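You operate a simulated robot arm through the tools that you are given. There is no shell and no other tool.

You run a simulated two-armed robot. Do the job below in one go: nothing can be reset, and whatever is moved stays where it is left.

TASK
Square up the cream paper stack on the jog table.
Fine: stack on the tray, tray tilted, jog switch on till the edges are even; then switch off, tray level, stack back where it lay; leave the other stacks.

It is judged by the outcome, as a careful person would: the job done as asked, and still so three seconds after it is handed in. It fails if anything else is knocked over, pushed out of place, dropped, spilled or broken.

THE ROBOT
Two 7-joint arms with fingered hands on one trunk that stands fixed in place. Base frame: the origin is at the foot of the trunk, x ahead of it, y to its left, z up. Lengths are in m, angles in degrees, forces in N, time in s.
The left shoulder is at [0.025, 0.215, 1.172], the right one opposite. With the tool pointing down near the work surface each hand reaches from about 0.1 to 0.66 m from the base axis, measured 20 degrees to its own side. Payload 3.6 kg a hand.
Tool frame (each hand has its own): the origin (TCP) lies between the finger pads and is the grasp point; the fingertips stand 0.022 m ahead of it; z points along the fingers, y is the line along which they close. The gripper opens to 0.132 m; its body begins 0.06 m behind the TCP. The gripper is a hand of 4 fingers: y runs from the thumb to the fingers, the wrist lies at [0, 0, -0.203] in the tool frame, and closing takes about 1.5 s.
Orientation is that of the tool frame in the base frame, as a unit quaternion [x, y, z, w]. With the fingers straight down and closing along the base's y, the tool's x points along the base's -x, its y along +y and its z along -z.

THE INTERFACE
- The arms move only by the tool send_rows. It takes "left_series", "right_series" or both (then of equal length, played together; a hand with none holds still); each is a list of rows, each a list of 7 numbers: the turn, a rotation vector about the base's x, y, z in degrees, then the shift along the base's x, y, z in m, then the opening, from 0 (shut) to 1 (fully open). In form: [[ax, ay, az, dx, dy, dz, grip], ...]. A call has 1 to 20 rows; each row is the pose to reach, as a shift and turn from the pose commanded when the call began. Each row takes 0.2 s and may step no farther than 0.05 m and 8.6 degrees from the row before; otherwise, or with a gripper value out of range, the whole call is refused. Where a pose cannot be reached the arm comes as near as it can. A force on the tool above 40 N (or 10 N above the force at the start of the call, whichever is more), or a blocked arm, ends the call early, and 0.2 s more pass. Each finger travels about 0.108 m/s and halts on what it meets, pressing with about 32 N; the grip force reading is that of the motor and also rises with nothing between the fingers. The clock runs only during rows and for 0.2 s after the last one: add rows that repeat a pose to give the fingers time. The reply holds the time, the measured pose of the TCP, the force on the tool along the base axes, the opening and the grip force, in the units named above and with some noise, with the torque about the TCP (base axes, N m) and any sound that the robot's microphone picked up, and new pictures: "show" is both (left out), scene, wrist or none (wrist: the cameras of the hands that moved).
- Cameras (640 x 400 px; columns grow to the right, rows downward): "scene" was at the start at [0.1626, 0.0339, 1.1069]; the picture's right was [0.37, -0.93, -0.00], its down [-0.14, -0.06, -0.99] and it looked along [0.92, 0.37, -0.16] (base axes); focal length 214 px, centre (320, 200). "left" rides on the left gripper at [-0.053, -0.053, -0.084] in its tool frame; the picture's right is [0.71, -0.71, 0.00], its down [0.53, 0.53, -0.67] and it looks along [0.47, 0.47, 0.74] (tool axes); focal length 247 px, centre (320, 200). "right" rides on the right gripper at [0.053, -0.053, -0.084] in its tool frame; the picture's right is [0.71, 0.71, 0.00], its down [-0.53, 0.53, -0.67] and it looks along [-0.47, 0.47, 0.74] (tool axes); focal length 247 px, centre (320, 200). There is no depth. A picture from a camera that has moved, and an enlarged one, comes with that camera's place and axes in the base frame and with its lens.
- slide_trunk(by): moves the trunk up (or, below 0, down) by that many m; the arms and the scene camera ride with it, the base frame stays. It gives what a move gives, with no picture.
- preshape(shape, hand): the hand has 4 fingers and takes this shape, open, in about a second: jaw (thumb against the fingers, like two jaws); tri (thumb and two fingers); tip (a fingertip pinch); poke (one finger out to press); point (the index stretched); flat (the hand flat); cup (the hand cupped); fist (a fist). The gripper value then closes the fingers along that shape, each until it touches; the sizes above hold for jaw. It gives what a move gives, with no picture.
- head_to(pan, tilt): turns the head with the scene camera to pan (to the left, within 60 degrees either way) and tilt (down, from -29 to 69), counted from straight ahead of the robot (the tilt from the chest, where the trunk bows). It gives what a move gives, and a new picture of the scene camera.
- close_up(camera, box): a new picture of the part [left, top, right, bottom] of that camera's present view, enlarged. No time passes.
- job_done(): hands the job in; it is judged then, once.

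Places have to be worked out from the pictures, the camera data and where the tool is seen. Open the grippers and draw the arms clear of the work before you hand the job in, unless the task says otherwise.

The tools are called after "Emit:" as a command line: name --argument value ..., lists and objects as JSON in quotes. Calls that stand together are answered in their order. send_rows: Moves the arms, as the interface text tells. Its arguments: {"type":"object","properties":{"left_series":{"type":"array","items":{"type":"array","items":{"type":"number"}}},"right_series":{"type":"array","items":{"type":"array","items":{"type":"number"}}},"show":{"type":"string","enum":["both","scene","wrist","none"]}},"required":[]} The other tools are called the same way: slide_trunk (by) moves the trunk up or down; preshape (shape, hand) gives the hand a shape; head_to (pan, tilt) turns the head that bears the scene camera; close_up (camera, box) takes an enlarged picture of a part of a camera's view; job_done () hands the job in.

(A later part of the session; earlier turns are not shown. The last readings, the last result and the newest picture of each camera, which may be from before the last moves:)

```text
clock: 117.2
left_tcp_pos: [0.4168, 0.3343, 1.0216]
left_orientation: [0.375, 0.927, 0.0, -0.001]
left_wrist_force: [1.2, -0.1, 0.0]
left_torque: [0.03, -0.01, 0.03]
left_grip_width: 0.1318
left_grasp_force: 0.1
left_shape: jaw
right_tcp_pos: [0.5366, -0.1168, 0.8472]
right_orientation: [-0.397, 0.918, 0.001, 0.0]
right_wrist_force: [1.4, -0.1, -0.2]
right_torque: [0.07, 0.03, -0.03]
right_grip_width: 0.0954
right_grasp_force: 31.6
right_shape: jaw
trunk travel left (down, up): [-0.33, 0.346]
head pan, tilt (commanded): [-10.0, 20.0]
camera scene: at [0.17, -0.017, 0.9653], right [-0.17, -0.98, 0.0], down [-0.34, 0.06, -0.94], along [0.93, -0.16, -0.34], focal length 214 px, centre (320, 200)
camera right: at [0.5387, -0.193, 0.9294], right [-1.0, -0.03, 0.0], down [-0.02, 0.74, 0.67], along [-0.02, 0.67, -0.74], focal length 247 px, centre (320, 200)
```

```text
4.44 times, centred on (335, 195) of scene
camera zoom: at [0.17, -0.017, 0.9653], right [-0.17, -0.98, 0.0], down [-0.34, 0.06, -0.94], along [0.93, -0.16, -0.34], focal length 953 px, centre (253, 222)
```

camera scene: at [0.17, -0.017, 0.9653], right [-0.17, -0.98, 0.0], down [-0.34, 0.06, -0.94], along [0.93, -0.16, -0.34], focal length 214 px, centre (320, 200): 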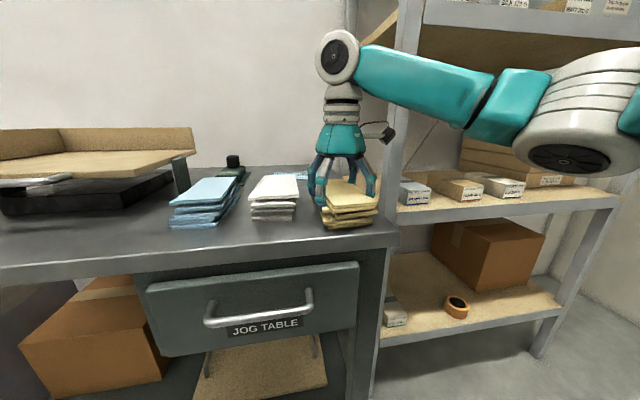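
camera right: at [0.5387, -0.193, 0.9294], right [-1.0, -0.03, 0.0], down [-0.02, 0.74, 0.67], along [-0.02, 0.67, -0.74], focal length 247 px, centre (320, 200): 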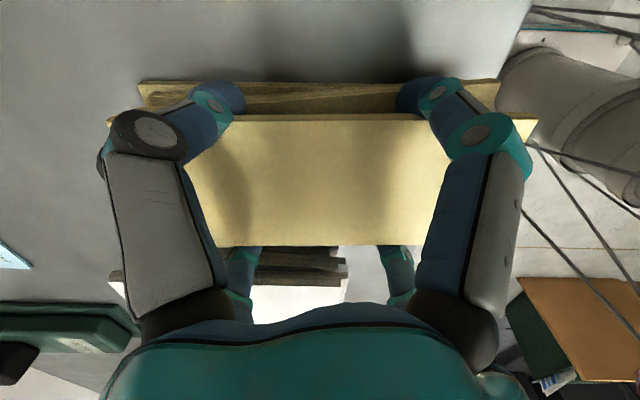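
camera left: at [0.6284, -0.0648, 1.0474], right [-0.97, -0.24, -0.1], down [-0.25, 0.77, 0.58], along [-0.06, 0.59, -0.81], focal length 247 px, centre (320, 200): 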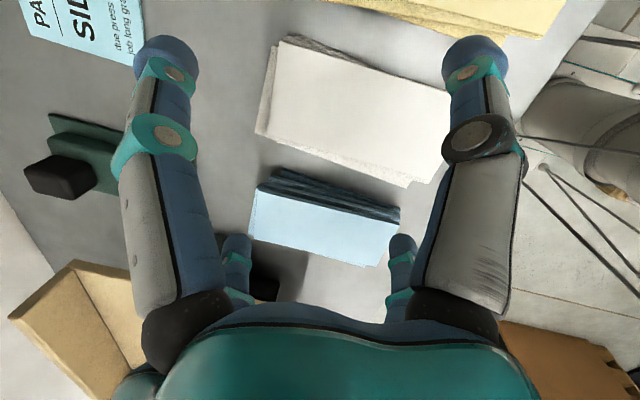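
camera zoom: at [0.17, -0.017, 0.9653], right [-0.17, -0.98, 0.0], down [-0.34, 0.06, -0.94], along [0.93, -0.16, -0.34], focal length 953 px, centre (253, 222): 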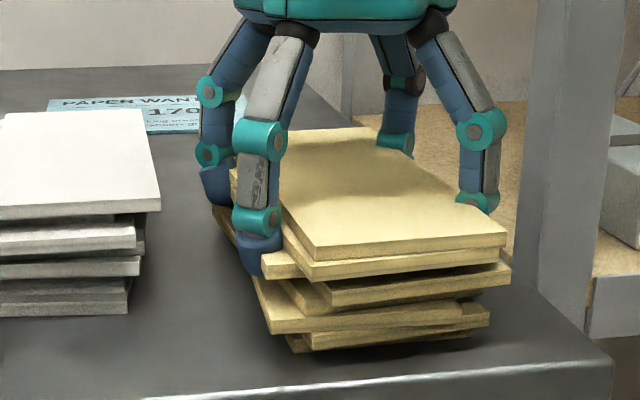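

The force is back to zero: the stack rests on the table again. I open, rise straight up, and park the right hand out of the way on the right.

Emit:
send_rows --right_series '[[0, 0, 0, 0, 0, 0, 0.7], [0, 0, 0, 0, 0, 0, 0.9], [0, 0, 0, 0, 0, 0, 1], [0, 0, 0, 0, 0, 0.0, 1], [0, 0, 0, 0, 0, 0.03, 1], [0, 0, 0, 0, 0, 0.07, 1], [0, 0, 0, 0, 0, 0.115, 1], [0, 0, 0, -0.01, -0.03, 0.15, 1], [0, 0, 0, -0.03, -0.07, 0.16, 1], [0, 0, 0, -0.05, -0.11, 0.17, 1], [0, 0, 0, -0.08, -0.15, 0.18, 1], [0, 0, 0, -0.11, -0.18, 0.19, 1], [0, 0, 0, -0.14, -0.21, 0.2, 1], [0, 0, 0, -0.17, -0.23, 0.21, 1]]' --show "both"

Emit:
close_up --camera "scene" --box '[230, 140, 400, 240]'

```text
refused: row 11 steps farther than a row can; nothing moved
```

```text
3.76 times, centred on (315, 190) of scene
camera zoom: at [0.17, -0.017, 0.9653], right [-0.17, -0.98, 0.0], down [-0.34, 0.06, -0.94], along [0.93, -0.16, -0.34], focal length 807 px, centre (339, 238)
```

zoom: 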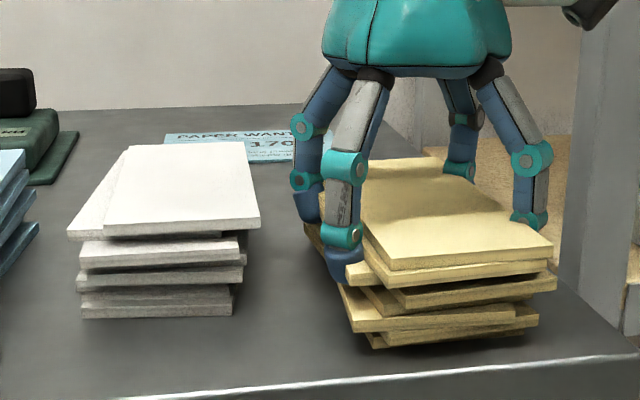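

A row step was a touch too long; I resend with smaller steps.

Emit:
send_rows --right_series '[[0, 0, 0, 0, 0, 0, 0.7], [0, 0, 0, 0, 0, 0, 0.9], [0, 0, 0, 0, 0, 0, 1], [0, 0, 0, 0, 0, 0.0, 1], [0, 0, 0, 0, 0, 0.03, 1], [0, 0, 0, 0, 0, 0.07, 1], [0, 0, 0, 0, 0, 0.115, 1], [0, 0, 0, -0.01, -0.03, 0.145, 1], [0, 0, 0, -0.03, -0.065, 0.16, 1], [0, 0, 0, -0.05, -0.1, 0.17, 1], [0, 0, 0, -0.075, -0.135, 0.18, 1], [0, 0, 0, -0.1, -0.17, 0.19, 1], [0, 0, 0, -0.13, -0.2, 0.2, 1], [0, 0, 0, -0.16, -0.23, 0.21, 1]]' --show "both"

Emit:
close_up --camera "scene" --box '[230, 140, 400, 240]'

```text
clock: 120.2
left_tcp_pos: [0.4172, 0.3339, 1.0216]
left_orientation: [0.375, 0.927, 0.0, -0.001]
left_wrist_force: [-0.5, 0.5, 0.8]
left_torque: [0.0, 0.0, 0.02]
left_grip_width: 0.1321
left_grasp_force: 0.1
left_shape: jaw
right_tcp_pos: [0.3744, -0.346, 1.0567]
right_orientation: [-0.397, 0.918, 0.0, 0.0]
right_wrist_force: [-0.1, 0.0, 0.5]
right_torque: [0.02, -0.01, -0.03]
right_grip_width: 0.1323
right_grasp_force: 0.0
right_shape: jaw
trunk travel left (down, up): [-0.33, 0.346]
head pan, tilt (commanded): [-10.0, 20.0]
camera scene: at [0.1692, -0.0172, 0.9654], right [-0.17, -0.98, 0.0], down [-0.34, 0.06, -0.94], along [0.93, -0.16, -0.34], focal length 214 px, centre (320, 200)
camera right: at [0.3756, -0.4214, 1.1399], right [-1.0, -0.03, 0.0], down [-0.02, 0.74, 0.67], along [-0.02, 0.67, -0.74], focal length 247 px, centre (320, 200)
```

scene: 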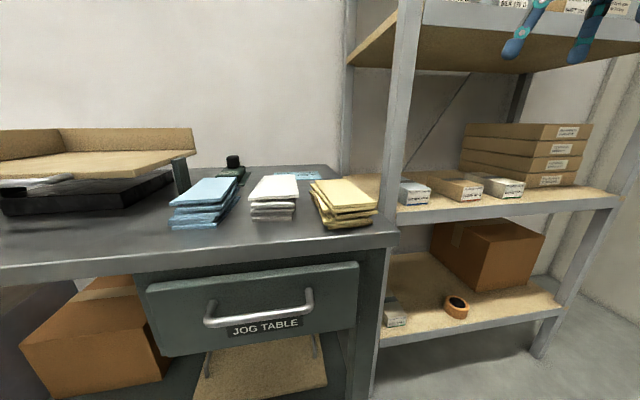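
right: 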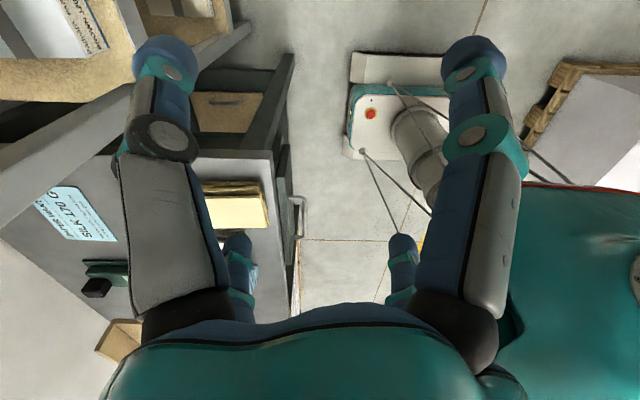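

```text
3.76 times, centred on (315, 190) of scene
camera zoom: at [0.1692, -0.0172, 0.9654], right [-0.17, -0.98, 0.0], down [-0.34, 0.06, -0.94], along [0.93, -0.16, -0.34], focal length 807 px, centre (339, 238)
```

zoom: 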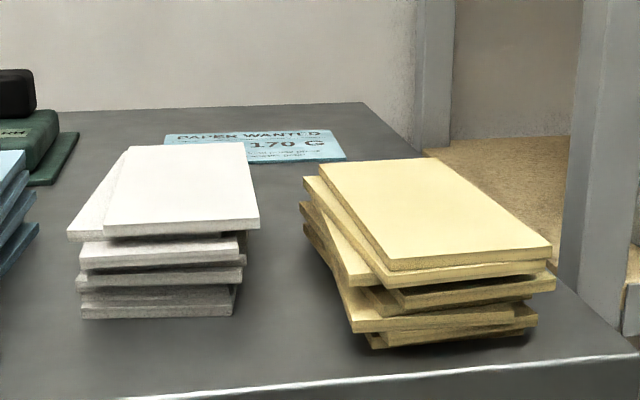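

The stack sits squarely near the table's front edge, other stacks untouched. I bring the left hand over it at z ≈ 0.92 with a 3° lean for reach.

Emit:
send_rows --left_series '[[0, 0, 0, 0.005, -0.045, -0.01, 1], [0, 0, 0, 0.01, -0.09, -0.02, 1], [-0.3, -0.5, 0.2, 0.02, -0.135, -0.03, 1], [-0.6, -1.0, 0.4, 0.03, -0.18, -0.04, 1], [-0.9, -1.5, 0.6, 0.04, -0.225, -0.05, 1], [-1.2, -2.0, 0.8, 0.05, -0.27, -0.06, 1], [-1.56, -2.55, 0.8, 0.06, -0.315, -0.07, 1], [-1.56, -2.55, 0.8, 0.07, -0.36, -0.08, 1], [-1.56, -2.55, 0.8, 0.085, -0.4, -0.09, 1], [-1.56, -2.55, 0.8, 0.1, -0.44, -0.1, 1]]' --show "both"

```text
clock: 122.4
left_tcp_pos: [0.5163, -0.1027, 0.9203]
left_orientation: [0.369, 0.929, -0.003, 0.026]
left_wrist_force: [-0.5, 0.5, -0.5]
left_torque: [0.0, -0.01, 0.0]
left_grip_width: 0.1321
left_grasp_force: 0.0
left_shape: jaw
right_tcp_pos: [0.3757, -0.3461, 1.0564]
right_orientation: [-0.397, 0.918, 0.001, -0.001]
right_wrist_force: [0.4, -0.5, 0.3]
right_torque: [0.0, 0.01, 0.0]
right_grip_width: 0.132
right_grasp_force: 0.1
right_shape: jaw
trunk travel left (down, up): [-0.33, 0.346]
head pan, tilt (commanded): [-10.0, 20.0]
camera scene: at [0.1696, -0.0177, 0.9653], right [-0.17, -0.98, 0.0], down [-0.34, 0.06, -0.94], along [0.93, -0.16, -0.34], focal length 214 px, centre (320, 200)
camera left: at [0.5168, -0.1753, 1.0061], right [-1.0, -0.03, -0.04], down [-0.05, 0.76, 0.65], along [0.01, 0.65, -0.76], focal length 247 px, centre (320, 200)
```

scene: 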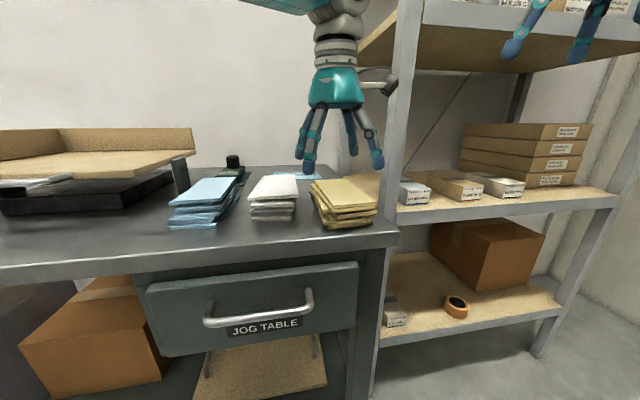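
left: 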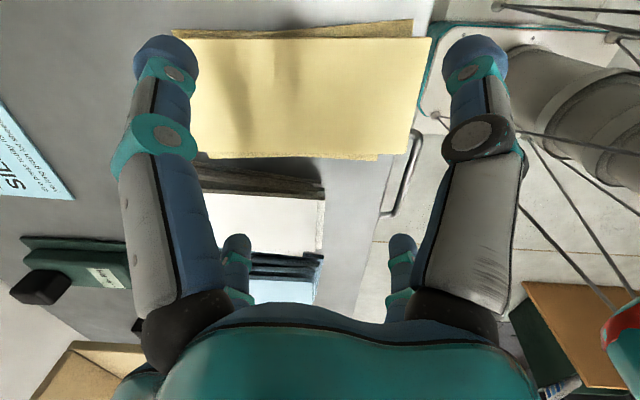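

The left hand reaches comfortably. I align it over the stack's centre (0.534, −0.117) and lower the tips to just above the top sheet level.

Emit:
send_rows --left_series '[[0, 0, 0, 0.009, -0.007, -0.01, 1], [0, 0, 0, 0.018, -0.0143, -0.02, 1], [0, 0, 0, 0.018, -0.0143, -0.04, 1], [0, 0, 0, 0.018, -0.0143, -0.054, 1], [0, 0, 0, 0.018, -0.0143, -0.054, 1]]' --show "both"

Emit:
close_up --camera "scene" --box '[260, 120, 400, 240]'

```text
clock: 123.0
left_tcp_pos: [0.5983, -0.0256, 0.9286]
left_orientation: [0.279, 0.959, -0.014, 0.044]
left_wrist_force: [-0.5, 0.5, -0.1]
left_torque: [0.03, 0.05, 0.01]
left_grip_width: 0.1321
left_grasp_force: 0.0
left_shape: jaw
left hand out of reach, approached as far as the arm can: row 2, 3
right_tcp_pos: [0.3745, -0.3456, 1.0567]
right_orientation: [-0.397, 0.918, 0.001, 0.0]
right_wrist_force: [0.1, 0.7, -0.3]
right_torque: [-0.01, 0.01, -0.02]
right_grip_width: 0.1319
right_grasp_force: 0.0
right_shape: jaw
trunk travel left (down, up): [-0.33, 0.346]
head pan, tilt (commanded): [-10.0, 20.0]
stopped in row 3 (left hand): the arm was blocked; the commanded pose is now the measured one
camera scene: at [0.1696, -0.0178, 0.9653], right [-0.17, -0.98, 0.0], down [-0.34, 0.06, -0.94], along [0.93, -0.16, -0.34], focal length 214 px, centre (320, 200)
camera left: at [0.6092, -0.0939, 1.0175], right [-0.97, -0.22, -0.06], down [-0.21, 0.76, 0.62], along [-0.09, 0.61, -0.78], focal length 247 px, centre (320, 200)
```

scene: 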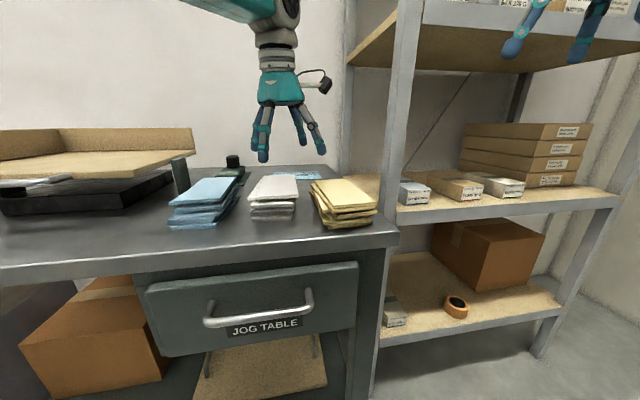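
left: 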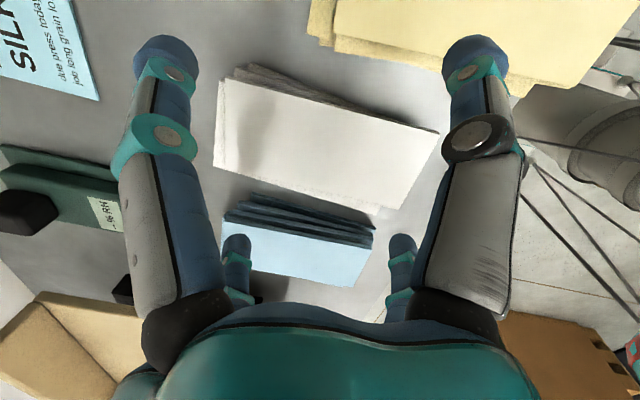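

```text
3.33 times, centred on (330, 180) of scene
camera zoom: at [0.1696, -0.0178, 0.9653], right [-0.17, -0.98, 0.0], down [-0.34, 0.06, -0.94], along [0.93, -0.16, -0.34], focal length 715 px, centre (287, 267)
```

zoom: 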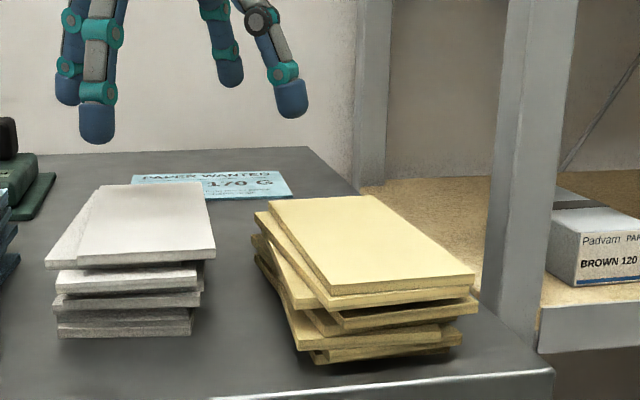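

The left arm hit its inward limit and swung outward (at safe height). A slightly larger lean (6.5°) keeps the wrist within its range. I bring it back and set that orientation just short of the stack first.

Emit:
send_rows --left_series '[[0, 0, 0, -0.03, -0.005, 0.005, 1], [0.12, -0.44, -2.67, -0.06, -0.015, 0.005, 1], [0.25, -0.88, -5.34, -0.085, -0.03, 0.003, 1], [0.37, -1.31, -8.0, -0.1, -0.045, 0, 1], [0.5, -1.75, -10.68, -0.1, -0.06, -0.005, 1], [0.5, -1.75, -10.68, -0.1, -0.06, -0.005, 1]]' --show "none"

```text
clock: 124.4
left_tcp_pos: [0.496, -0.0887, 0.9251]
left_orientation: [0.372, 0.926, -0.009, 0.056]
left_wrist_force: [0.8, 1.1, -0.5]
left_torque: [-0.03, -0.02, -0.02]
left_grip_width: 0.1319
left_grasp_force: 0.1
left_shape: jaw
right_tcp_pos: [0.3745, -0.3449, 1.0564]
right_orientation: [-0.397, 0.918, -0.001, 0.001]
right_wrist_force: [0.2, 0.0, -0.2]
right_torque: [0.02, -0.02, 0.0]
right_grip_width: 0.1319
right_grasp_force: 0.0
right_shape: jaw
trunk travel left (down, up): [-0.33, 0.346]
head pan, tilt (commanded): [-10.0, 20.0]
```

Emit:
send_rows --left_series '[[0, 0, 0, 0.012, -0.01, -0.01, 1], [0, 0, 0, 0.024, -0.019, -0.02, 1], [0, 0, 0, 0.034, -0.0263, -0.03, 1]]' --show "both"

Emit:
close_up --camera "scene" --box '[260, 120, 400, 240]'

```text
clock: 125.2
left_tcp_pos: [0.5454, -0.1015, 0.8998]
left_orientation: [0.356, 0.932, -0.013, 0.061]
left_wrist_force: [-0.5, 0.1, -0.3]
left_torque: [-0.02, 0.0, 0.03]
left_grip_width: 0.1319
left_grasp_force: 0.1
left_shape: jaw
right_tcp_pos: [0.3758, -0.3429, 1.0566]
right_orientation: [-0.397, 0.918, 0.0, -0.001]
right_wrist_force: [-0.1, -0.6, 0.2]
right_torque: [-0.01, -0.01, 0.03]
right_grip_width: 0.1317
right_grasp_force: 0.0
right_shape: jaw
trunk travel left (down, up): [-0.33, 0.346]
head pan, tilt (commanded): [-10.0, 20.0]
camera scene: at [0.1703, -0.0165, 0.9651], right [-0.17, -0.98, 0.0], down [-0.34, 0.06, -0.94], along [0.92, -0.16, -0.34], focal length 214 px, centre (320, 200)
camera left: at [0.5418, -0.1692, 0.9902], right [-0.99, -0.06, -0.1], down [-0.11, 0.79, 0.61], along [0.04, 0.62, -0.79], focal length 247 px, centre (320, 200)
```

scene: 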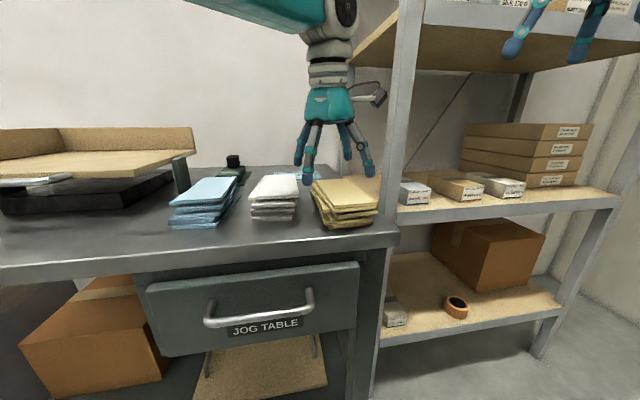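
left: 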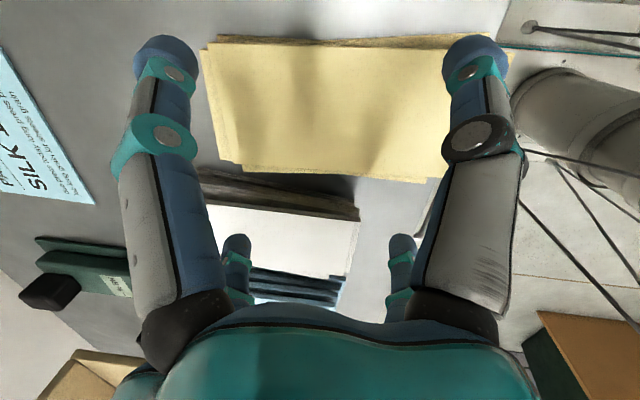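

```text
3.33 times, centred on (330, 180) of scene
camera zoom: at [0.1703, -0.0165, 0.9651], right [-0.17, -0.98, 0.0], down [-0.34, 0.06, -0.94], along [0.92, -0.16, -0.34], focal length 715 px, centre (287, 267)
```

zoom: 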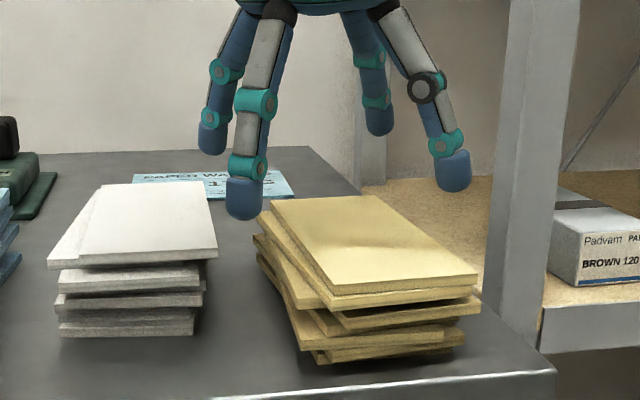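

The pose deviated without wrist force, so something upstream — most likely the upper arm touching the head unit — blocks it. I turn the head far right to make room; the stack stays in its field of view.

Emit:
head_to --pan -55 --tilt 20

Emit:
send_rows --left_series '[[0, 0, 0, 0, 0, 0, 1], [0, 0, 0, 0, 0, 0, 1]]' --show "both"

```text
clock: 126.3
left_tcp_pos: [0.5446, -0.1003, 0.8987]
left_orientation: [0.357, 0.932, -0.01, 0.06]
left_wrist_force: [0.1, -0.1, 0.1]
left_torque: [0.01, -0.03, -0.01]
left_grip_width: 0.1322
left_grasp_force: 0.1
left_shape: jaw
right_tcp_pos: [0.3751, -0.3444, 1.057]
right_orientation: [-0.397, 0.918, 0.0, 0.0]
right_wrist_force: [0.0, -0.4, -0.5]
right_torque: [0.04, 0.0, 0.0]
right_grip_width: 0.1318
right_grasp_force: 0.0
right_shape: jaw
trunk travel left (down, up): [-0.33, 0.346]
head pan, tilt (commanded): [-55.0, 20.0]
camera scene: at [0.1317, -0.0771, 0.9652], right [-0.82, -0.57, 0.0], down [-0.2, 0.28, -0.94], along [0.54, -0.77, -0.34], focal length 214 px, centre (320, 200)
```

scene: 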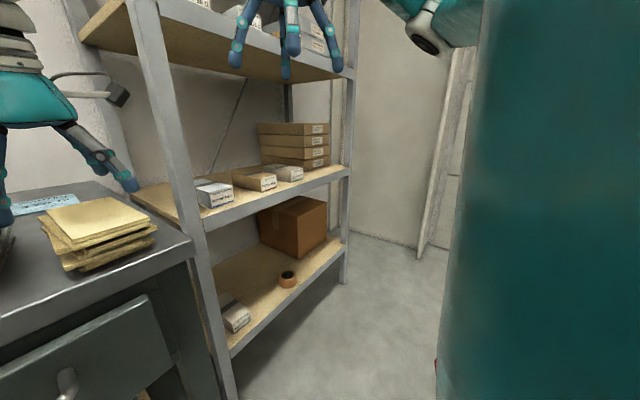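

```text
clock: 126.9
left_tcp_pos: [0.5449, -0.1012, 0.899]
left_orientation: [0.357, 0.932, -0.01, 0.059]
left_wrist_force: [0.3, 0.4, 0.3]
left_torque: [0.01, 0.02, 0.01]
left_grip_width: 0.1321
left_grasp_force: 0.0
left_shape: jaw
right_tcp_pos: [0.3754, -0.3458, 1.0565]
right_orientation: [-0.397, 0.918, 0.0, 0.0]
right_wrist_force: [0.8, 0.0, -0.2]
right_torque: [-0.01, 0.05, 0.01]
right_grip_width: 0.1322
right_grasp_force: 0.1
right_shape: jaw
trunk travel left (down, up): [-0.33, 0.346]
head pan, tilt (commanded): [-55.0, 20.0]
camera scene: at [0.1316, -0.0771, 0.9652], right [-0.82, -0.57, 0.0], down [-0.2, 0.28, -0.94], along [0.54, -0.77, -0.34], focal length 214 px, centre (320, 200)
camera left: at [0.5406, -0.1698, 0.9863], right [-0.99, -0.06, -0.1], down [-0.11, 0.78, 0.61], along [0.04, 0.62, -0.78], focal length 247 px, centre (320, 200)
```

scene: 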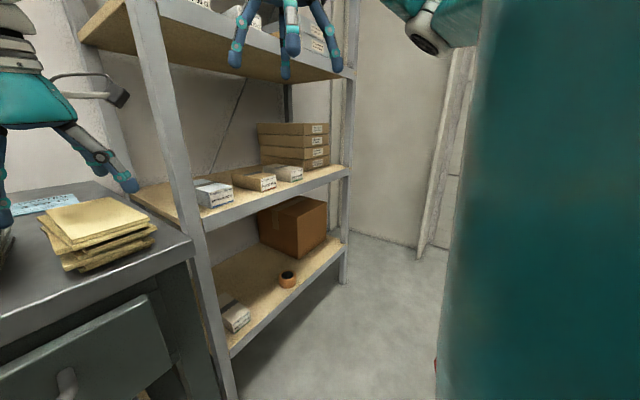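
left: 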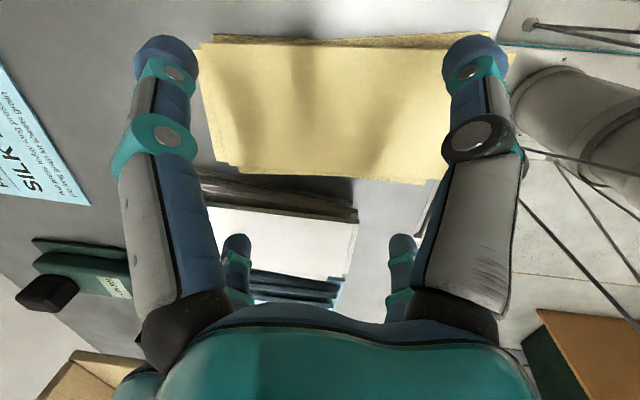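

Turning the head changed nothing, so it's a posture limit. The left hand was fine at (0.516, −0.103); moving the stack another ~2 cm toward the robot will put it inside that range. I retract the left hand first.

Emit:
send_rows --left_series '[[0, 0, 0, -0.01, 0.02, 0.02, 1], [0, 0, 0, -0.025, 0.05, 0.04, 1], [0, 0, 0, -0.045, 0.09, 0.055, 1], [0, 0, 0, -0.06, 0.13, 0.065, 1], [0, 0, 0, -0.07, 0.175, 0.07, 1], [0, 0, 0, -0.08, 0.22, 0.075, 1], [0, 0, 0, -0.09, 0.265, 0.08, 1], [0, 0, 0, -0.1, 0.31, 0.085, 1]]' --show "none"

Emit:
head_to --pan -15 --tilt 25

Emit:
send_rows --right_series '[[0, 0, 0, 0.03, 0.03, -0.01, 1], [0, 0, 0, 0.06, 0.06, -0.02, 1], [0, 0, 0, 0.09, 0.09, -0.03, 1], [0, 0, 0, 0.11, 0.125, -0.045, 1], [0, 0, 0, 0.13, 0.16, -0.06, 1], [0, 0, 0, 0.145, 0.195, -0.08, 1], [0, 0, 0, 0.16, 0.225, -0.11, 1], [0, 0, 0, 0.162, 0.23, -0.15, 1], [0, 0, 0, 0.162, 0.23, -0.185, 1]]' --show "both"

```text
clock: 128.7
left_tcp_pos: [0.43, 0.1955, 0.9806]
left_orientation: [0.373, 0.926, -0.009, 0.057]
left_wrist_force: [-0.1, 0.1, 0.2]
left_torque: [0.01, 0.0, 0.02]
left_grip_width: 0.132
left_grasp_force: 0.0
left_shape: jaw
right_tcp_pos: [0.3752, -0.3444, 1.0567]
right_orientation: [-0.397, 0.918, -0.001, 0.0]
right_wrist_force: [0.3, -1.0, 0.0]
right_torque: [0.01, 0.03, 0.02]
right_grip_width: 0.1319
right_grasp_force: 0.0
right_shape: jaw
trunk travel left (down, up): [-0.33, 0.346]
head pan, tilt (commanded): [-55.0, 20.0]
```

```text
clock: 129.8
left_tcp_pos: [0.4301, 0.1939, 0.979]
left_orientation: [0.373, 0.926, -0.009, 0.057]
left_wrist_force: [0.2, 0.2, 0.8]
left_torque: [-0.01, 0.0, 0.0]
left_grip_width: 0.1319
left_grasp_force: 0.0
left_shape: jaw
right_tcp_pos: [0.3755, -0.3453, 1.0575]
right_orientation: [-0.397, 0.918, 0.0, 0.0]
right_wrist_force: [0.2, 0.0, 0.4]
right_torque: [0.01, 0.01, -0.04]
right_grip_width: 0.1319
right_grasp_force: 0.0
right_shape: jaw
trunk travel left (down, up): [-0.33, 0.346]
head pan, tilt (commanded): [-15.0, 25.0]
camera scene: at [0.1671, -0.0247, 0.9571], right [-0.26, -0.97, 0.0], down [-0.41, 0.11, -0.91], along [0.87, -0.24, -0.42], focal length 214 px, centre (320, 200)
```

scene: 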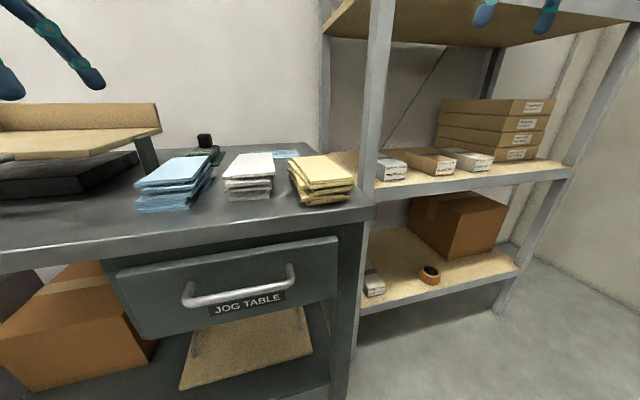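

```text
clock: 131.8
left_tcp_pos: [0.431, 0.1948, 0.9793]
left_orientation: [0.372, 0.926, -0.009, 0.057]
left_wrist_force: [0.6, -0.1, 0.2]
left_torque: [0.03, -0.01, -0.02]
left_grip_width: 0.1322
left_grasp_force: 0.0
left_shape: jaw
right_tcp_pos: [0.5387, -0.1147, 0.8709]
right_orientation: [-0.397, 0.918, 0.0, 0.0]
right_wrist_force: [0.2, 0.0, 0.7]
right_torque: [-0.01, 0.0, 0.01]
right_grip_width: 0.1318
right_grasp_force: 0.0
right_shape: jaw
trunk travel left (down, up): [-0.33, 0.346]
head pan, tilt (commanded): [-15.0, 25.0]
camera scene: at [0.1675, -0.0248, 0.9571], right [-0.26, -0.97, 0.0], down [-0.41, 0.11, -0.91], along [0.87, -0.23, -0.42], focal length 214 px, centre (320, 200)
camera right: at [0.5395, -0.1917, 0.9541], right [-1.0, -0.03, 0.0], down [-0.02, 0.74, 0.67], along [-0.02, 0.67, -0.74], focal length 247 px, centre (320, 200)
```

scene: 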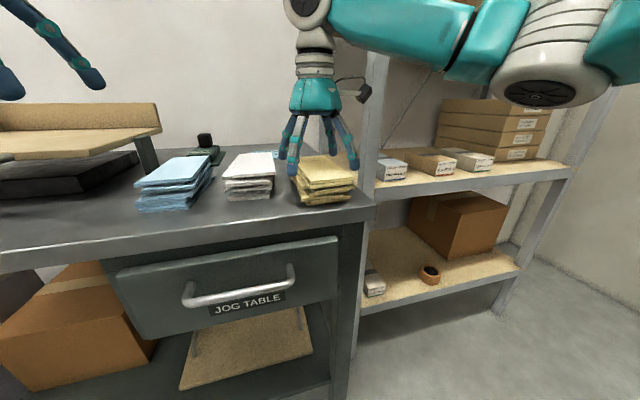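
right: 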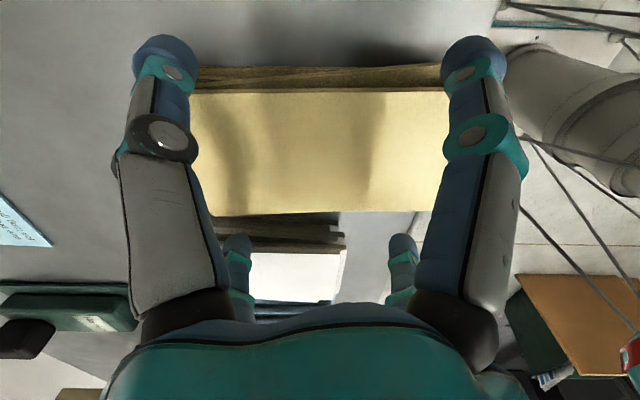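

The right hand is back over the stack. I lower, grip, lift slightly, move 2.2 cm toward the robot, and set it down.

Emit:
send_rows --right_series '[[0, 0, 0, -0.001, -0.002, -0.01, 1], [0, 0, 0, -0.001, -0.002, -0.018, 1], [0, 0, 0, -0.001, -0.002, -0.0245, 1], [0, 0, 0, -0.001, -0.002, -0.0245, 0.85], [0, 0, 0, -0.001, -0.002, -0.0245, 0.6], [0, 0, 0, -0.001, -0.002, -0.0245, 0.5], [0, 0, 0, -0.001, -0.002, -0.0245, 0.5], [0, 0, 0, -0.001, -0.002, -0.018, 0.5], [0, 0, 0, -0.009, -0.002, -0.016, 0.5], [0, 0, 0, -0.023, -0.002, -0.016, 0.5], [0, 0, 0, -0.023, -0.002, -0.021, 0.5], [0, 0, 0, -0.023, -0.002, -0.0245, 0.5], [0, 0, 0, -0.023, -0.002, -0.0245, 0.5]]' --show "both"

Emit:
close_up --camera "scene" --box '[230, 110, 390, 230]'

```text
clock: 134.6
left_tcp_pos: [0.4295, 0.1944, 0.9801]
left_orientation: [0.371, 0.927, -0.008, 0.056]
left_wrist_force: [-0.2, -0.6, -0.4]
left_torque: [0.0, 0.02, -0.02]
left_grip_width: 0.1324
left_grasp_force: 0.1
left_shape: jaw
right_tcp_pos: [0.5135, -0.1161, 0.8472]
right_orientation: [-0.397, 0.918, 0.0, -0.001]
right_wrist_force: [1.1, 0.9, -4.0]
right_torque: [0.0, 0.0, -0.04]
right_grip_width: 0.0944
right_grasp_force: 31.9
right_shape: jaw
trunk travel left (down, up): [-0.33, 0.346]
head pan, tilt (commanded): [-15.0, 25.0]
camera scene: at [0.1676, -0.0247, 0.957], right [-0.26, -0.97, 0.0], down [-0.41, 0.11, -0.91], along [0.87, -0.23, -0.42], focal length 214 px, centre (320, 200)
camera right: at [0.5161, -0.193, 0.9304], right [-1.0, -0.03, 0.0], down [-0.02, 0.74, 0.67], along [-0.02, 0.67, -0.74], focal length 247 px, centre (320, 200)
```

scene: 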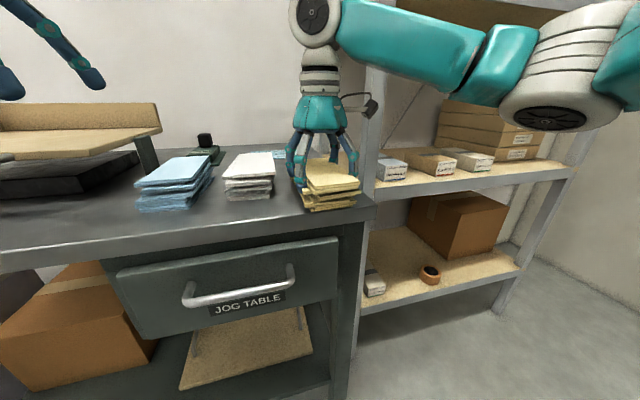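
right: 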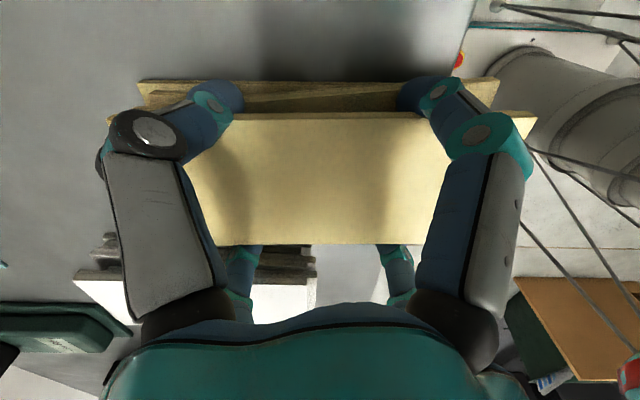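

```text
3.33 times, centred on (310, 170) of scene
camera zoom: at [0.1676, -0.0247, 0.957], right [-0.26, -0.97, 0.0], down [-0.41, 0.11, -0.91], along [0.87, -0.23, -0.42], focal length 715 px, centre (353, 300)
```

zoom: 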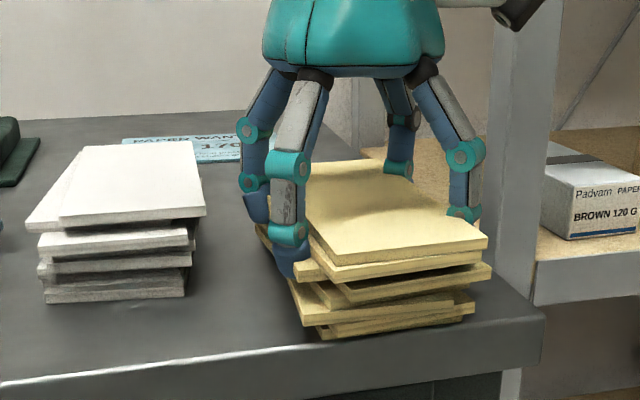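

Force −4 N shows it's still hanging by a hair; I lower 2.5 mm to set it on the table, release, and retract the right hand.

Emit:
send_rows --right_series '[[0, 0, 0, 0, 0, -0.0015, 0.5], [0, 0, 0, 0, 0, -0.0025, 0.5], [0, 0, 0, 0, 0, -0.0025, 0.75], [0, 0, 0, 0, 0, -0.0025, 0.95], [0, 0, 0, 0, 0, -0.0025, 1], [0, 0, 0, 0, 0, 0.0, 1], [0, 0, 0, 0, 0, 0.03, 1], [0, 0, 0, 0, 0, 0.07, 1], [0, 0, 0, 0, 0, 0.115, 1], [0, 0, 0, -0.01, -0.03, 0.145, 1], [0, 0, 0, -0.02, -0.065, 0.16, 1], [0, 0, 0, -0.04, -0.1, 0.17, 1], [0, 0, 0, -0.06, -0.135, 0.18, 1], [0, 0, 0, -0.08, -0.17, 0.19, 1], [0, 0, 0, -0.1, -0.205, 0.2, 1], [0, 0, 0, -0.12, -0.24, 0.21, 1]]' --show "scene"

Emit:
close_up --camera "scene" --box '[230, 110, 390, 230]'

```text
clock: 138.0
left_tcp_pos: [0.4292, 0.1943, 0.9798]
left_orientation: [0.372, 0.926, -0.008, 0.058]
left_wrist_force: [-0.1, 0.4, -0.7]
left_torque: [0.03, 0.01, 0.03]
left_grip_width: 0.1323
left_grasp_force: 0.1
left_shape: jaw
right_tcp_pos: [0.3923, -0.3584, 1.0549]
right_orientation: [-0.398, 0.917, -0.001, 0.0]
right_wrist_force: [0.2, -0.3, -0.5]
right_torque: [0.01, 0.01, -0.02]
right_grip_width: 0.1317
right_grasp_force: 0.1
right_shape: jaw
trunk travel left (down, up): [-0.33, 0.346]
head pan, tilt (commanded): [-15.0, 25.0]
camera scene: at [0.1666, -0.0249, 0.9573], right [-0.26, -0.97, 0.0], down [-0.41, 0.11, -0.91], along [0.88, -0.23, -0.42], focal length 214 px, centre (320, 200)
```

scene: 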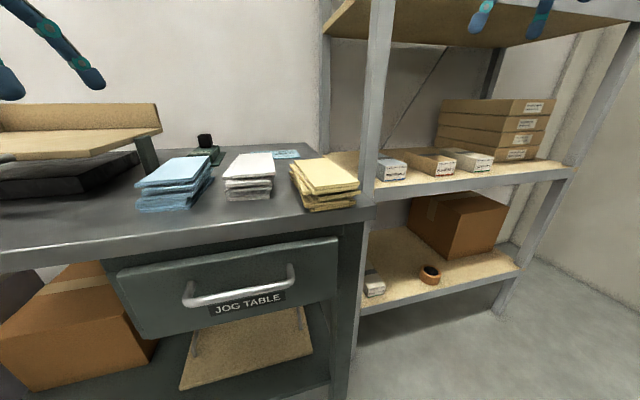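

```text
3.33 times, centred on (310, 170) of scene
camera zoom: at [0.1666, -0.0249, 0.9573], right [-0.26, -0.97, 0.0], down [-0.41, 0.11, -0.91], along [0.88, -0.23, -0.42], focal length 715 px, centre (353, 300)
```

zoom: 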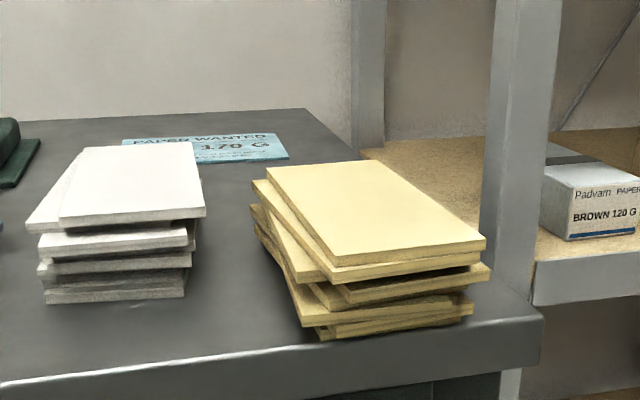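

The stack now sits 2 cm nearer, slightly over the front edge but fully supported. I bring the left hand back over it.

Emit:
send_rows --left_series '[[0, 0, 0, 0.01, -0.043, -0.008, 1], [0, 0, 0, 0.02, -0.086, -0.016, 1], [0, 0, 0, 0.03, -0.129, -0.024, 1], [0, 0, 0, 0.04, -0.172, -0.032, 1], [0, 0, 0, 0.05, -0.215, -0.04, 1], [0, 0, 0, 0.06, -0.258, -0.05, 1], [0, 0, 0, 0.065, -0.295, -0.06, 1], [0, 0, 0, 0.065, -0.295, -0.06, 1]]' --show "wrist"

```text
clock: 139.8
left_tcp_pos: [0.4937, -0.0989, 0.9211]
left_orientation: [0.373, 0.926, -0.009, 0.056]
left_wrist_force: [1.0, 0.2, 0.0]
left_torque: [0.03, 0.0, 0.01]
left_grip_width: 0.1321
left_grasp_force: 0.0
left_shape: jaw
right_tcp_pos: [0.3938, -0.3569, 1.0546]
right_orientation: [-0.398, 0.918, 0.0, 0.0]
right_wrist_force: [-0.6, 0.2, 0.1]
right_torque: [0.02, 0.03, -0.01]
right_grip_width: 0.1317
right_grasp_force: 0.0
right_shape: jaw
trunk travel left (down, up): [-0.33, 0.346]
head pan, tilt (commanded): [-15.0, 25.0]
camera left: at [0.4884, -0.1681, 1.0087], right [-0.99, -0.02, -0.1], down [-0.08, 0.78, 0.62], along [0.06, 0.62, -0.78], focal length 247 px, centre (320, 200)
```

left: 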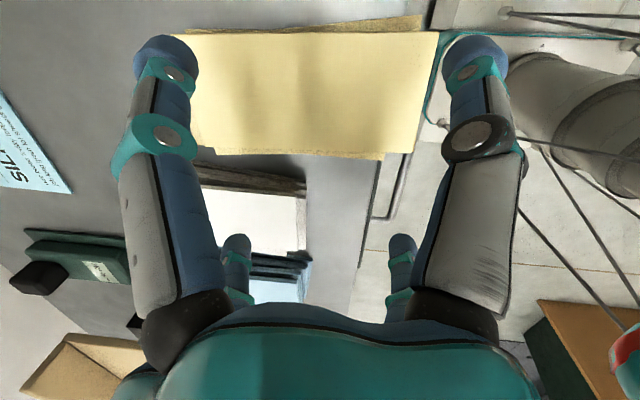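

Tracking is good here. I move in small steps to (0.508, −0.1155) and lower to just above the top sheet.

Emit:
send_rows --left_series '[[0, 0, 0, 0.005, -0.006, -0.01, 1], [0, 0, 0, 0.01, -0.012, -0.022, 1], [0, 0, 0, 0.0135, -0.0165, -0.034, 1], [0, 0, 0, 0.0135, -0.0165, -0.044, 1]]' --show "both"

Emit:
close_up --camera "scene" --box '[230, 110, 390, 230]'

```text
clock: 140.8
left_tcp_pos: [0.5081, -0.1169, 0.8734]
left_orientation: [0.372, 0.926, -0.009, 0.056]
left_wrist_force: [1.1, -1.0, -0.1]
left_torque: [-0.04, -0.05, -0.02]
left_grip_width: 0.1319
left_grasp_force: 0.1
left_shape: jaw
right_tcp_pos: [0.3938, -0.3591, 1.0561]
right_orientation: [-0.397, 0.918, 0.0, 0.0]
right_wrist_force: [-0.7, 0.2, 0.0]
right_torque: [-0.02, -0.01, 0.02]
right_grip_width: 0.132
right_grasp_force: 0.1
right_shape: jaw
trunk travel left (down, up): [-0.33, 0.346]
head pan, tilt (commanded): [-15.0, 25.0]
camera scene: at [0.1673, -0.0247, 0.9571], right [-0.26, -0.97, 0.0], down [-0.41, 0.11, -0.91], along [0.87, -0.23, -0.42], focal length 214 px, centre (320, 200)
camera left: at [0.5029, -0.1857, 0.9622], right [-0.99, -0.02, -0.1], down [-0.08, 0.78, 0.62], along [0.06, 0.62, -0.78], focal length 247 px, centre (320, 200)
```

scene: 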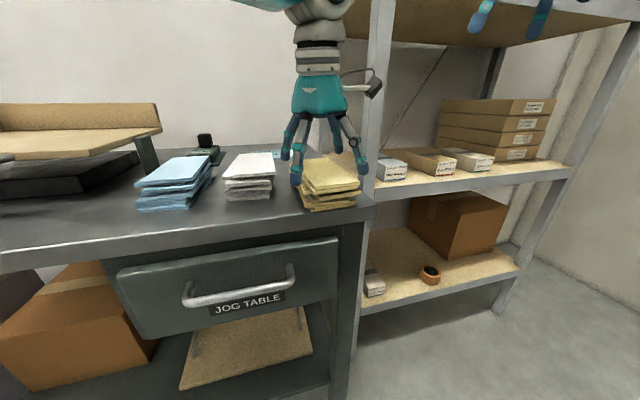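
left: 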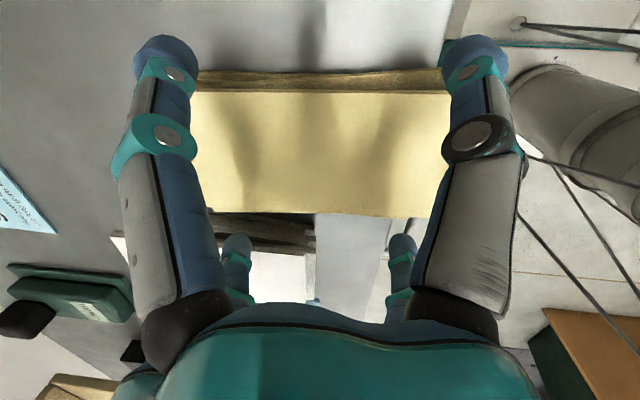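

```text
3.33 times, centred on (310, 170) of scene
camera zoom: at [0.1673, -0.0247, 0.9571], right [-0.26, -0.97, 0.0], down [-0.41, 0.11, -0.91], along [0.87, -0.23, -0.42], focal length 715 px, centre (353, 300)
```

zoom: 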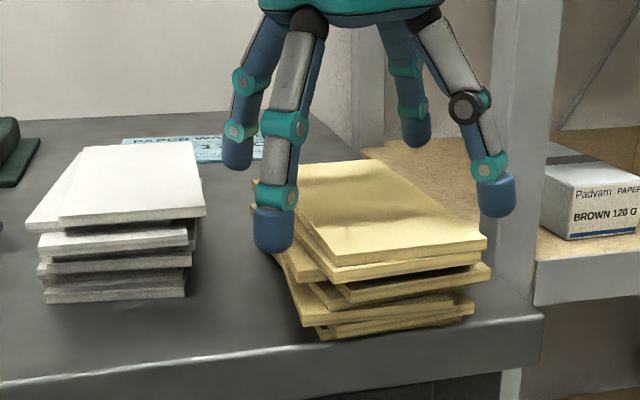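

Well aligned. I lower the fingers around the upper sheets, checking for contact.

Emit:
send_rows --left_series '[[0, 0, 0, 0, 0, -0.008, 1], [0, 0, 0, 0, 0, -0.016, 1], [0, 0, 0, 0, 0.0, -0.023, 1], [0, 0, 0, 0, 0.0, -0.029, 1], [0, 0, 0, 0, 0.0, -0.029, 1]]' --show "both"

Emit:
close_up --camera "scene" --box '[230, 110, 390, 230]'

```text
clock: 142.0
left_tcp_pos: [0.5093, -0.1185, 0.845]
left_orientation: [0.373, 0.926, -0.01, 0.057]
left_wrist_force: [0.0, -0.1, -0.2]
left_torque: [0.02, -0.03, 0.01]
left_grip_width: 0.1322
left_grasp_force: 0.1
left_shape: jaw
right_tcp_pos: [0.3936, -0.3578, 1.0562]
right_orientation: [-0.398, 0.917, 0.0, 0.0]
right_wrist_force: [-0.5, -0.2, 0.2]
right_torque: [-0.01, -0.01, -0.01]
right_grip_width: 0.132
right_grasp_force: 0.0
right_shape: jaw
trunk travel left (down, up): [-0.33, 0.346]
head pan, tilt (commanded): [-15.0, 25.0]
camera scene: at [0.1672, -0.0247, 0.9571], right [-0.26, -0.97, 0.0], down [-0.41, 0.11, -0.91], along [0.87, -0.23, -0.42], focal length 214 px, centre (320, 200)
camera left: at [0.5035, -0.187, 0.9343], right [-0.99, -0.02, -0.1], down [-0.08, 0.78, 0.62], along [0.06, 0.62, -0.78], focal length 247 px, centre (320, 200)
```

scene: 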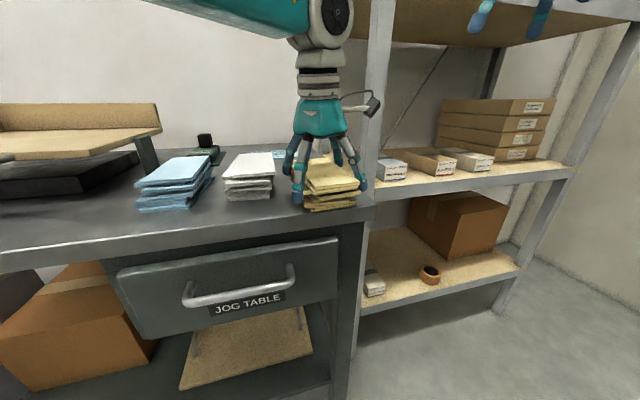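
left: 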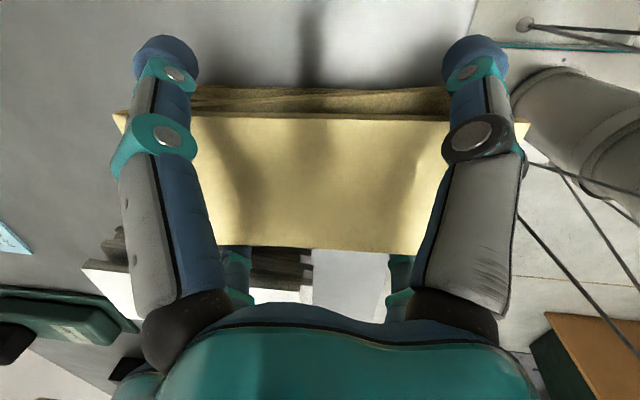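

```text
3.33 times, centred on (310, 170) of scene
camera zoom: at [0.1672, -0.0247, 0.9571], right [-0.26, -0.97, 0.0], down [-0.41, 0.11, -0.91], along [0.87, -0.23, -0.42], focal length 715 px, centre (353, 300)
```

zoom: 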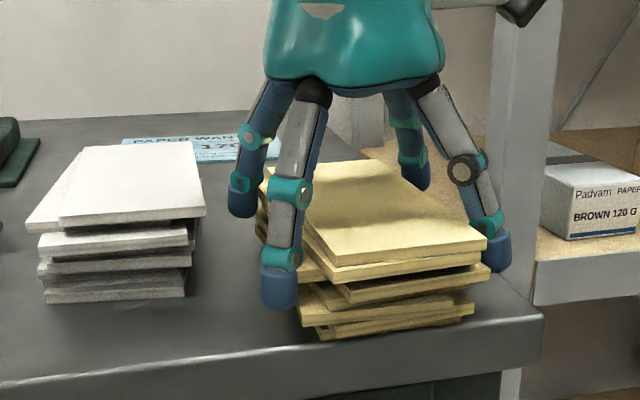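

In position with no contact. I close the left fingers on the stack.

Emit:
send_rows --left_series '[[0, 0, 0, 0, 0.001, 0, 0.9], [0, 0, 0, 0, 0.001, 0, 0.8], [0, 0, 0, 0, 0.001, 0, 0.6], [0, 0, 0, 0, 0.001, 0, 0.5], [0, 0, 0, 0, 0.001, 0, 0.5], [0, 0, 0, 0, 0.001, 0, 0.5]]' --show "both"

Emit:
close_up --camera "scene" --box '[230, 110, 390, 230]'

```text
clock: 143.4
left_tcp_pos: [0.5077, -0.1158, 0.8457]
left_orientation: [0.373, 0.926, -0.008, 0.056]
left_wrist_force: [-1.4, 0.8, 0.8]
left_torque: [0.18, -0.02, 0.09]
left_grip_width: 0.0976
left_grasp_force: 31.8
left_shape: jaw
right_tcp_pos: [0.394, -0.3577, 1.0555]
right_orientation: [-0.397, 0.918, -0.001, 0.001]
right_wrist_force: [-0.2, -0.1, 0.6]
right_torque: [0.0, 0.0, -0.01]
right_grip_width: 0.1319
right_grasp_force: 0.2
right_shape: jaw
trunk travel left (down, up): [-0.33, 0.346]
head pan, tilt (commanded): [-15.0, 25.0]
camera scene: at [0.1672, -0.0247, 0.9571], right [-0.26, -0.97, 0.0], down [-0.41, 0.11, -0.91], along [0.88, -0.23, -0.42], focal length 214 px, centre (320, 200)
camera left: at [0.5031, -0.1854, 0.9343], right [-0.99, -0.02, -0.1], down [-0.08, 0.78, 0.62], along [0.06, 0.62, -0.78], focal length 247 px, centre (320, 200)
```

scene: 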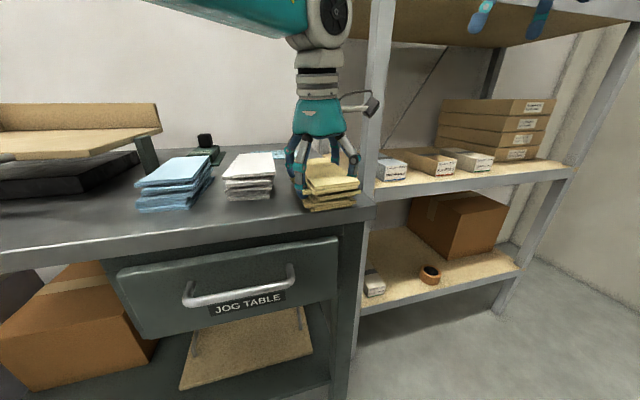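
left: 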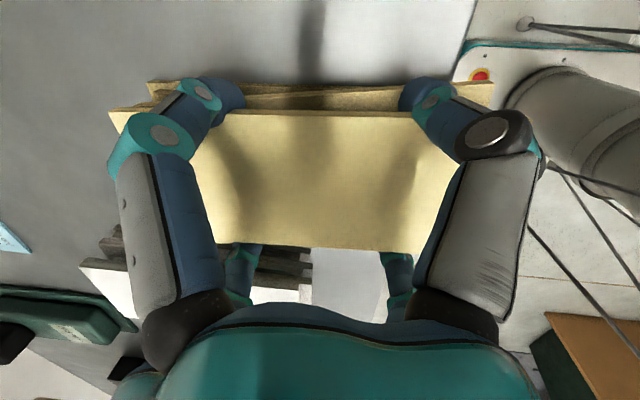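

```text
3.33 times, centred on (310, 170) of scene
camera zoom: at [0.1672, -0.0247, 0.9571], right [-0.26, -0.97, 0.0], down [-0.41, 0.11, -0.91], along [0.88, -0.23, -0.42], focal length 715 px, centre (353, 300)
```

zoom: 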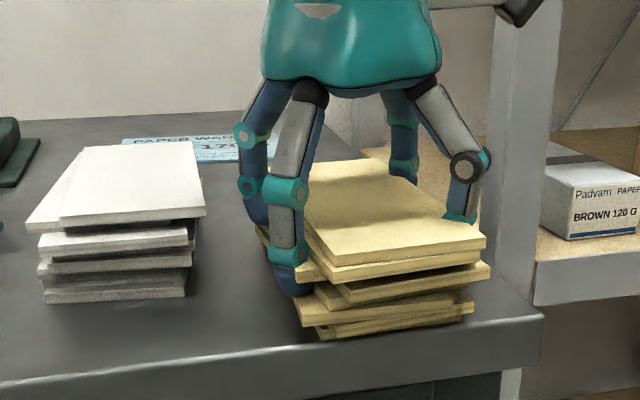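

Firm grip (31.8 N). I lift by raising the trunk 0.13 m, which keeps the arm posture fixed.

Emit:
slide_trunk --by 0.13

Emit:
head_to --pan 0 --tilt 35

```text
clock: 145.0
left_tcp_pos: [0.5096, -0.1168, 0.9758]
left_orientation: [0.371, 0.927, -0.009, 0.056]
left_wrist_force: [-0.7, 0.7, -4.2]
left_torque: [-0.03, 0.09, 0.02]
left_grip_width: 0.0978
left_grasp_force: 32.3
left_shape: jaw
right_tcp_pos: [0.3951, -0.3571, 1.1872]
right_orientation: [-0.397, 0.918, 0.001, -0.001]
right_wrist_force: [-0.3, 1.0, -0.2]
right_torque: [-0.01, -0.01, 0.03]
right_grip_width: 0.1317
right_grasp_force: 0.0
right_shape: jaw
trunk travel left (down, up): [-0.46, 0.216]
head pan, tilt (commanded): [-15.0, 25.0]
```

```text
clock: 145.7
left_tcp_pos: [0.5096, -0.116, 0.9758]
left_orientation: [0.372, 0.926, -0.009, 0.057]
left_wrist_force: [0.5, -0.2, -3.9]
left_torque: [0.02, 0.03, -0.01]
left_grip_width: 0.0979
left_grasp_force: 32.0
left_shape: jaw
right_tcp_pos: [0.3943, -0.3569, 1.1873]
right_orientation: [-0.398, 0.918, 0.001, -0.001]
right_wrist_force: [-0.9, -0.1, 0.5]
right_torque: [0.0, 0.0, -0.01]
right_grip_width: 0.1316
right_grasp_force: 0.1
right_shape: jaw
trunk travel left (down, up): [-0.46, 0.216]
head pan, tilt (commanded): [0.0, 35.0]
camera scene: at [0.1649, -0.001, 1.0752], right [0.0, -1.0, 0.0], down [-0.57, 0.0, -0.82], along [0.82, 0.0, -0.57], focal length 214 px, centre (320, 200)
```

scene: 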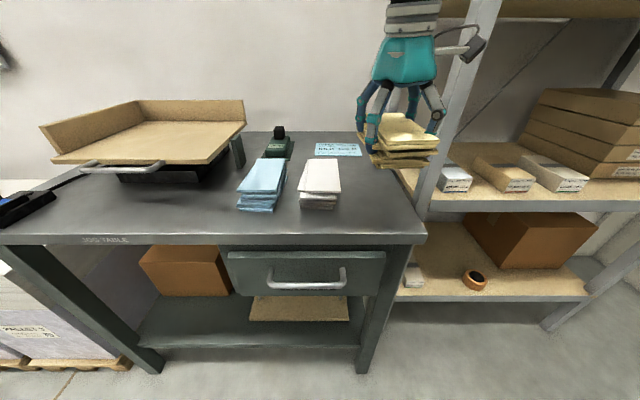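

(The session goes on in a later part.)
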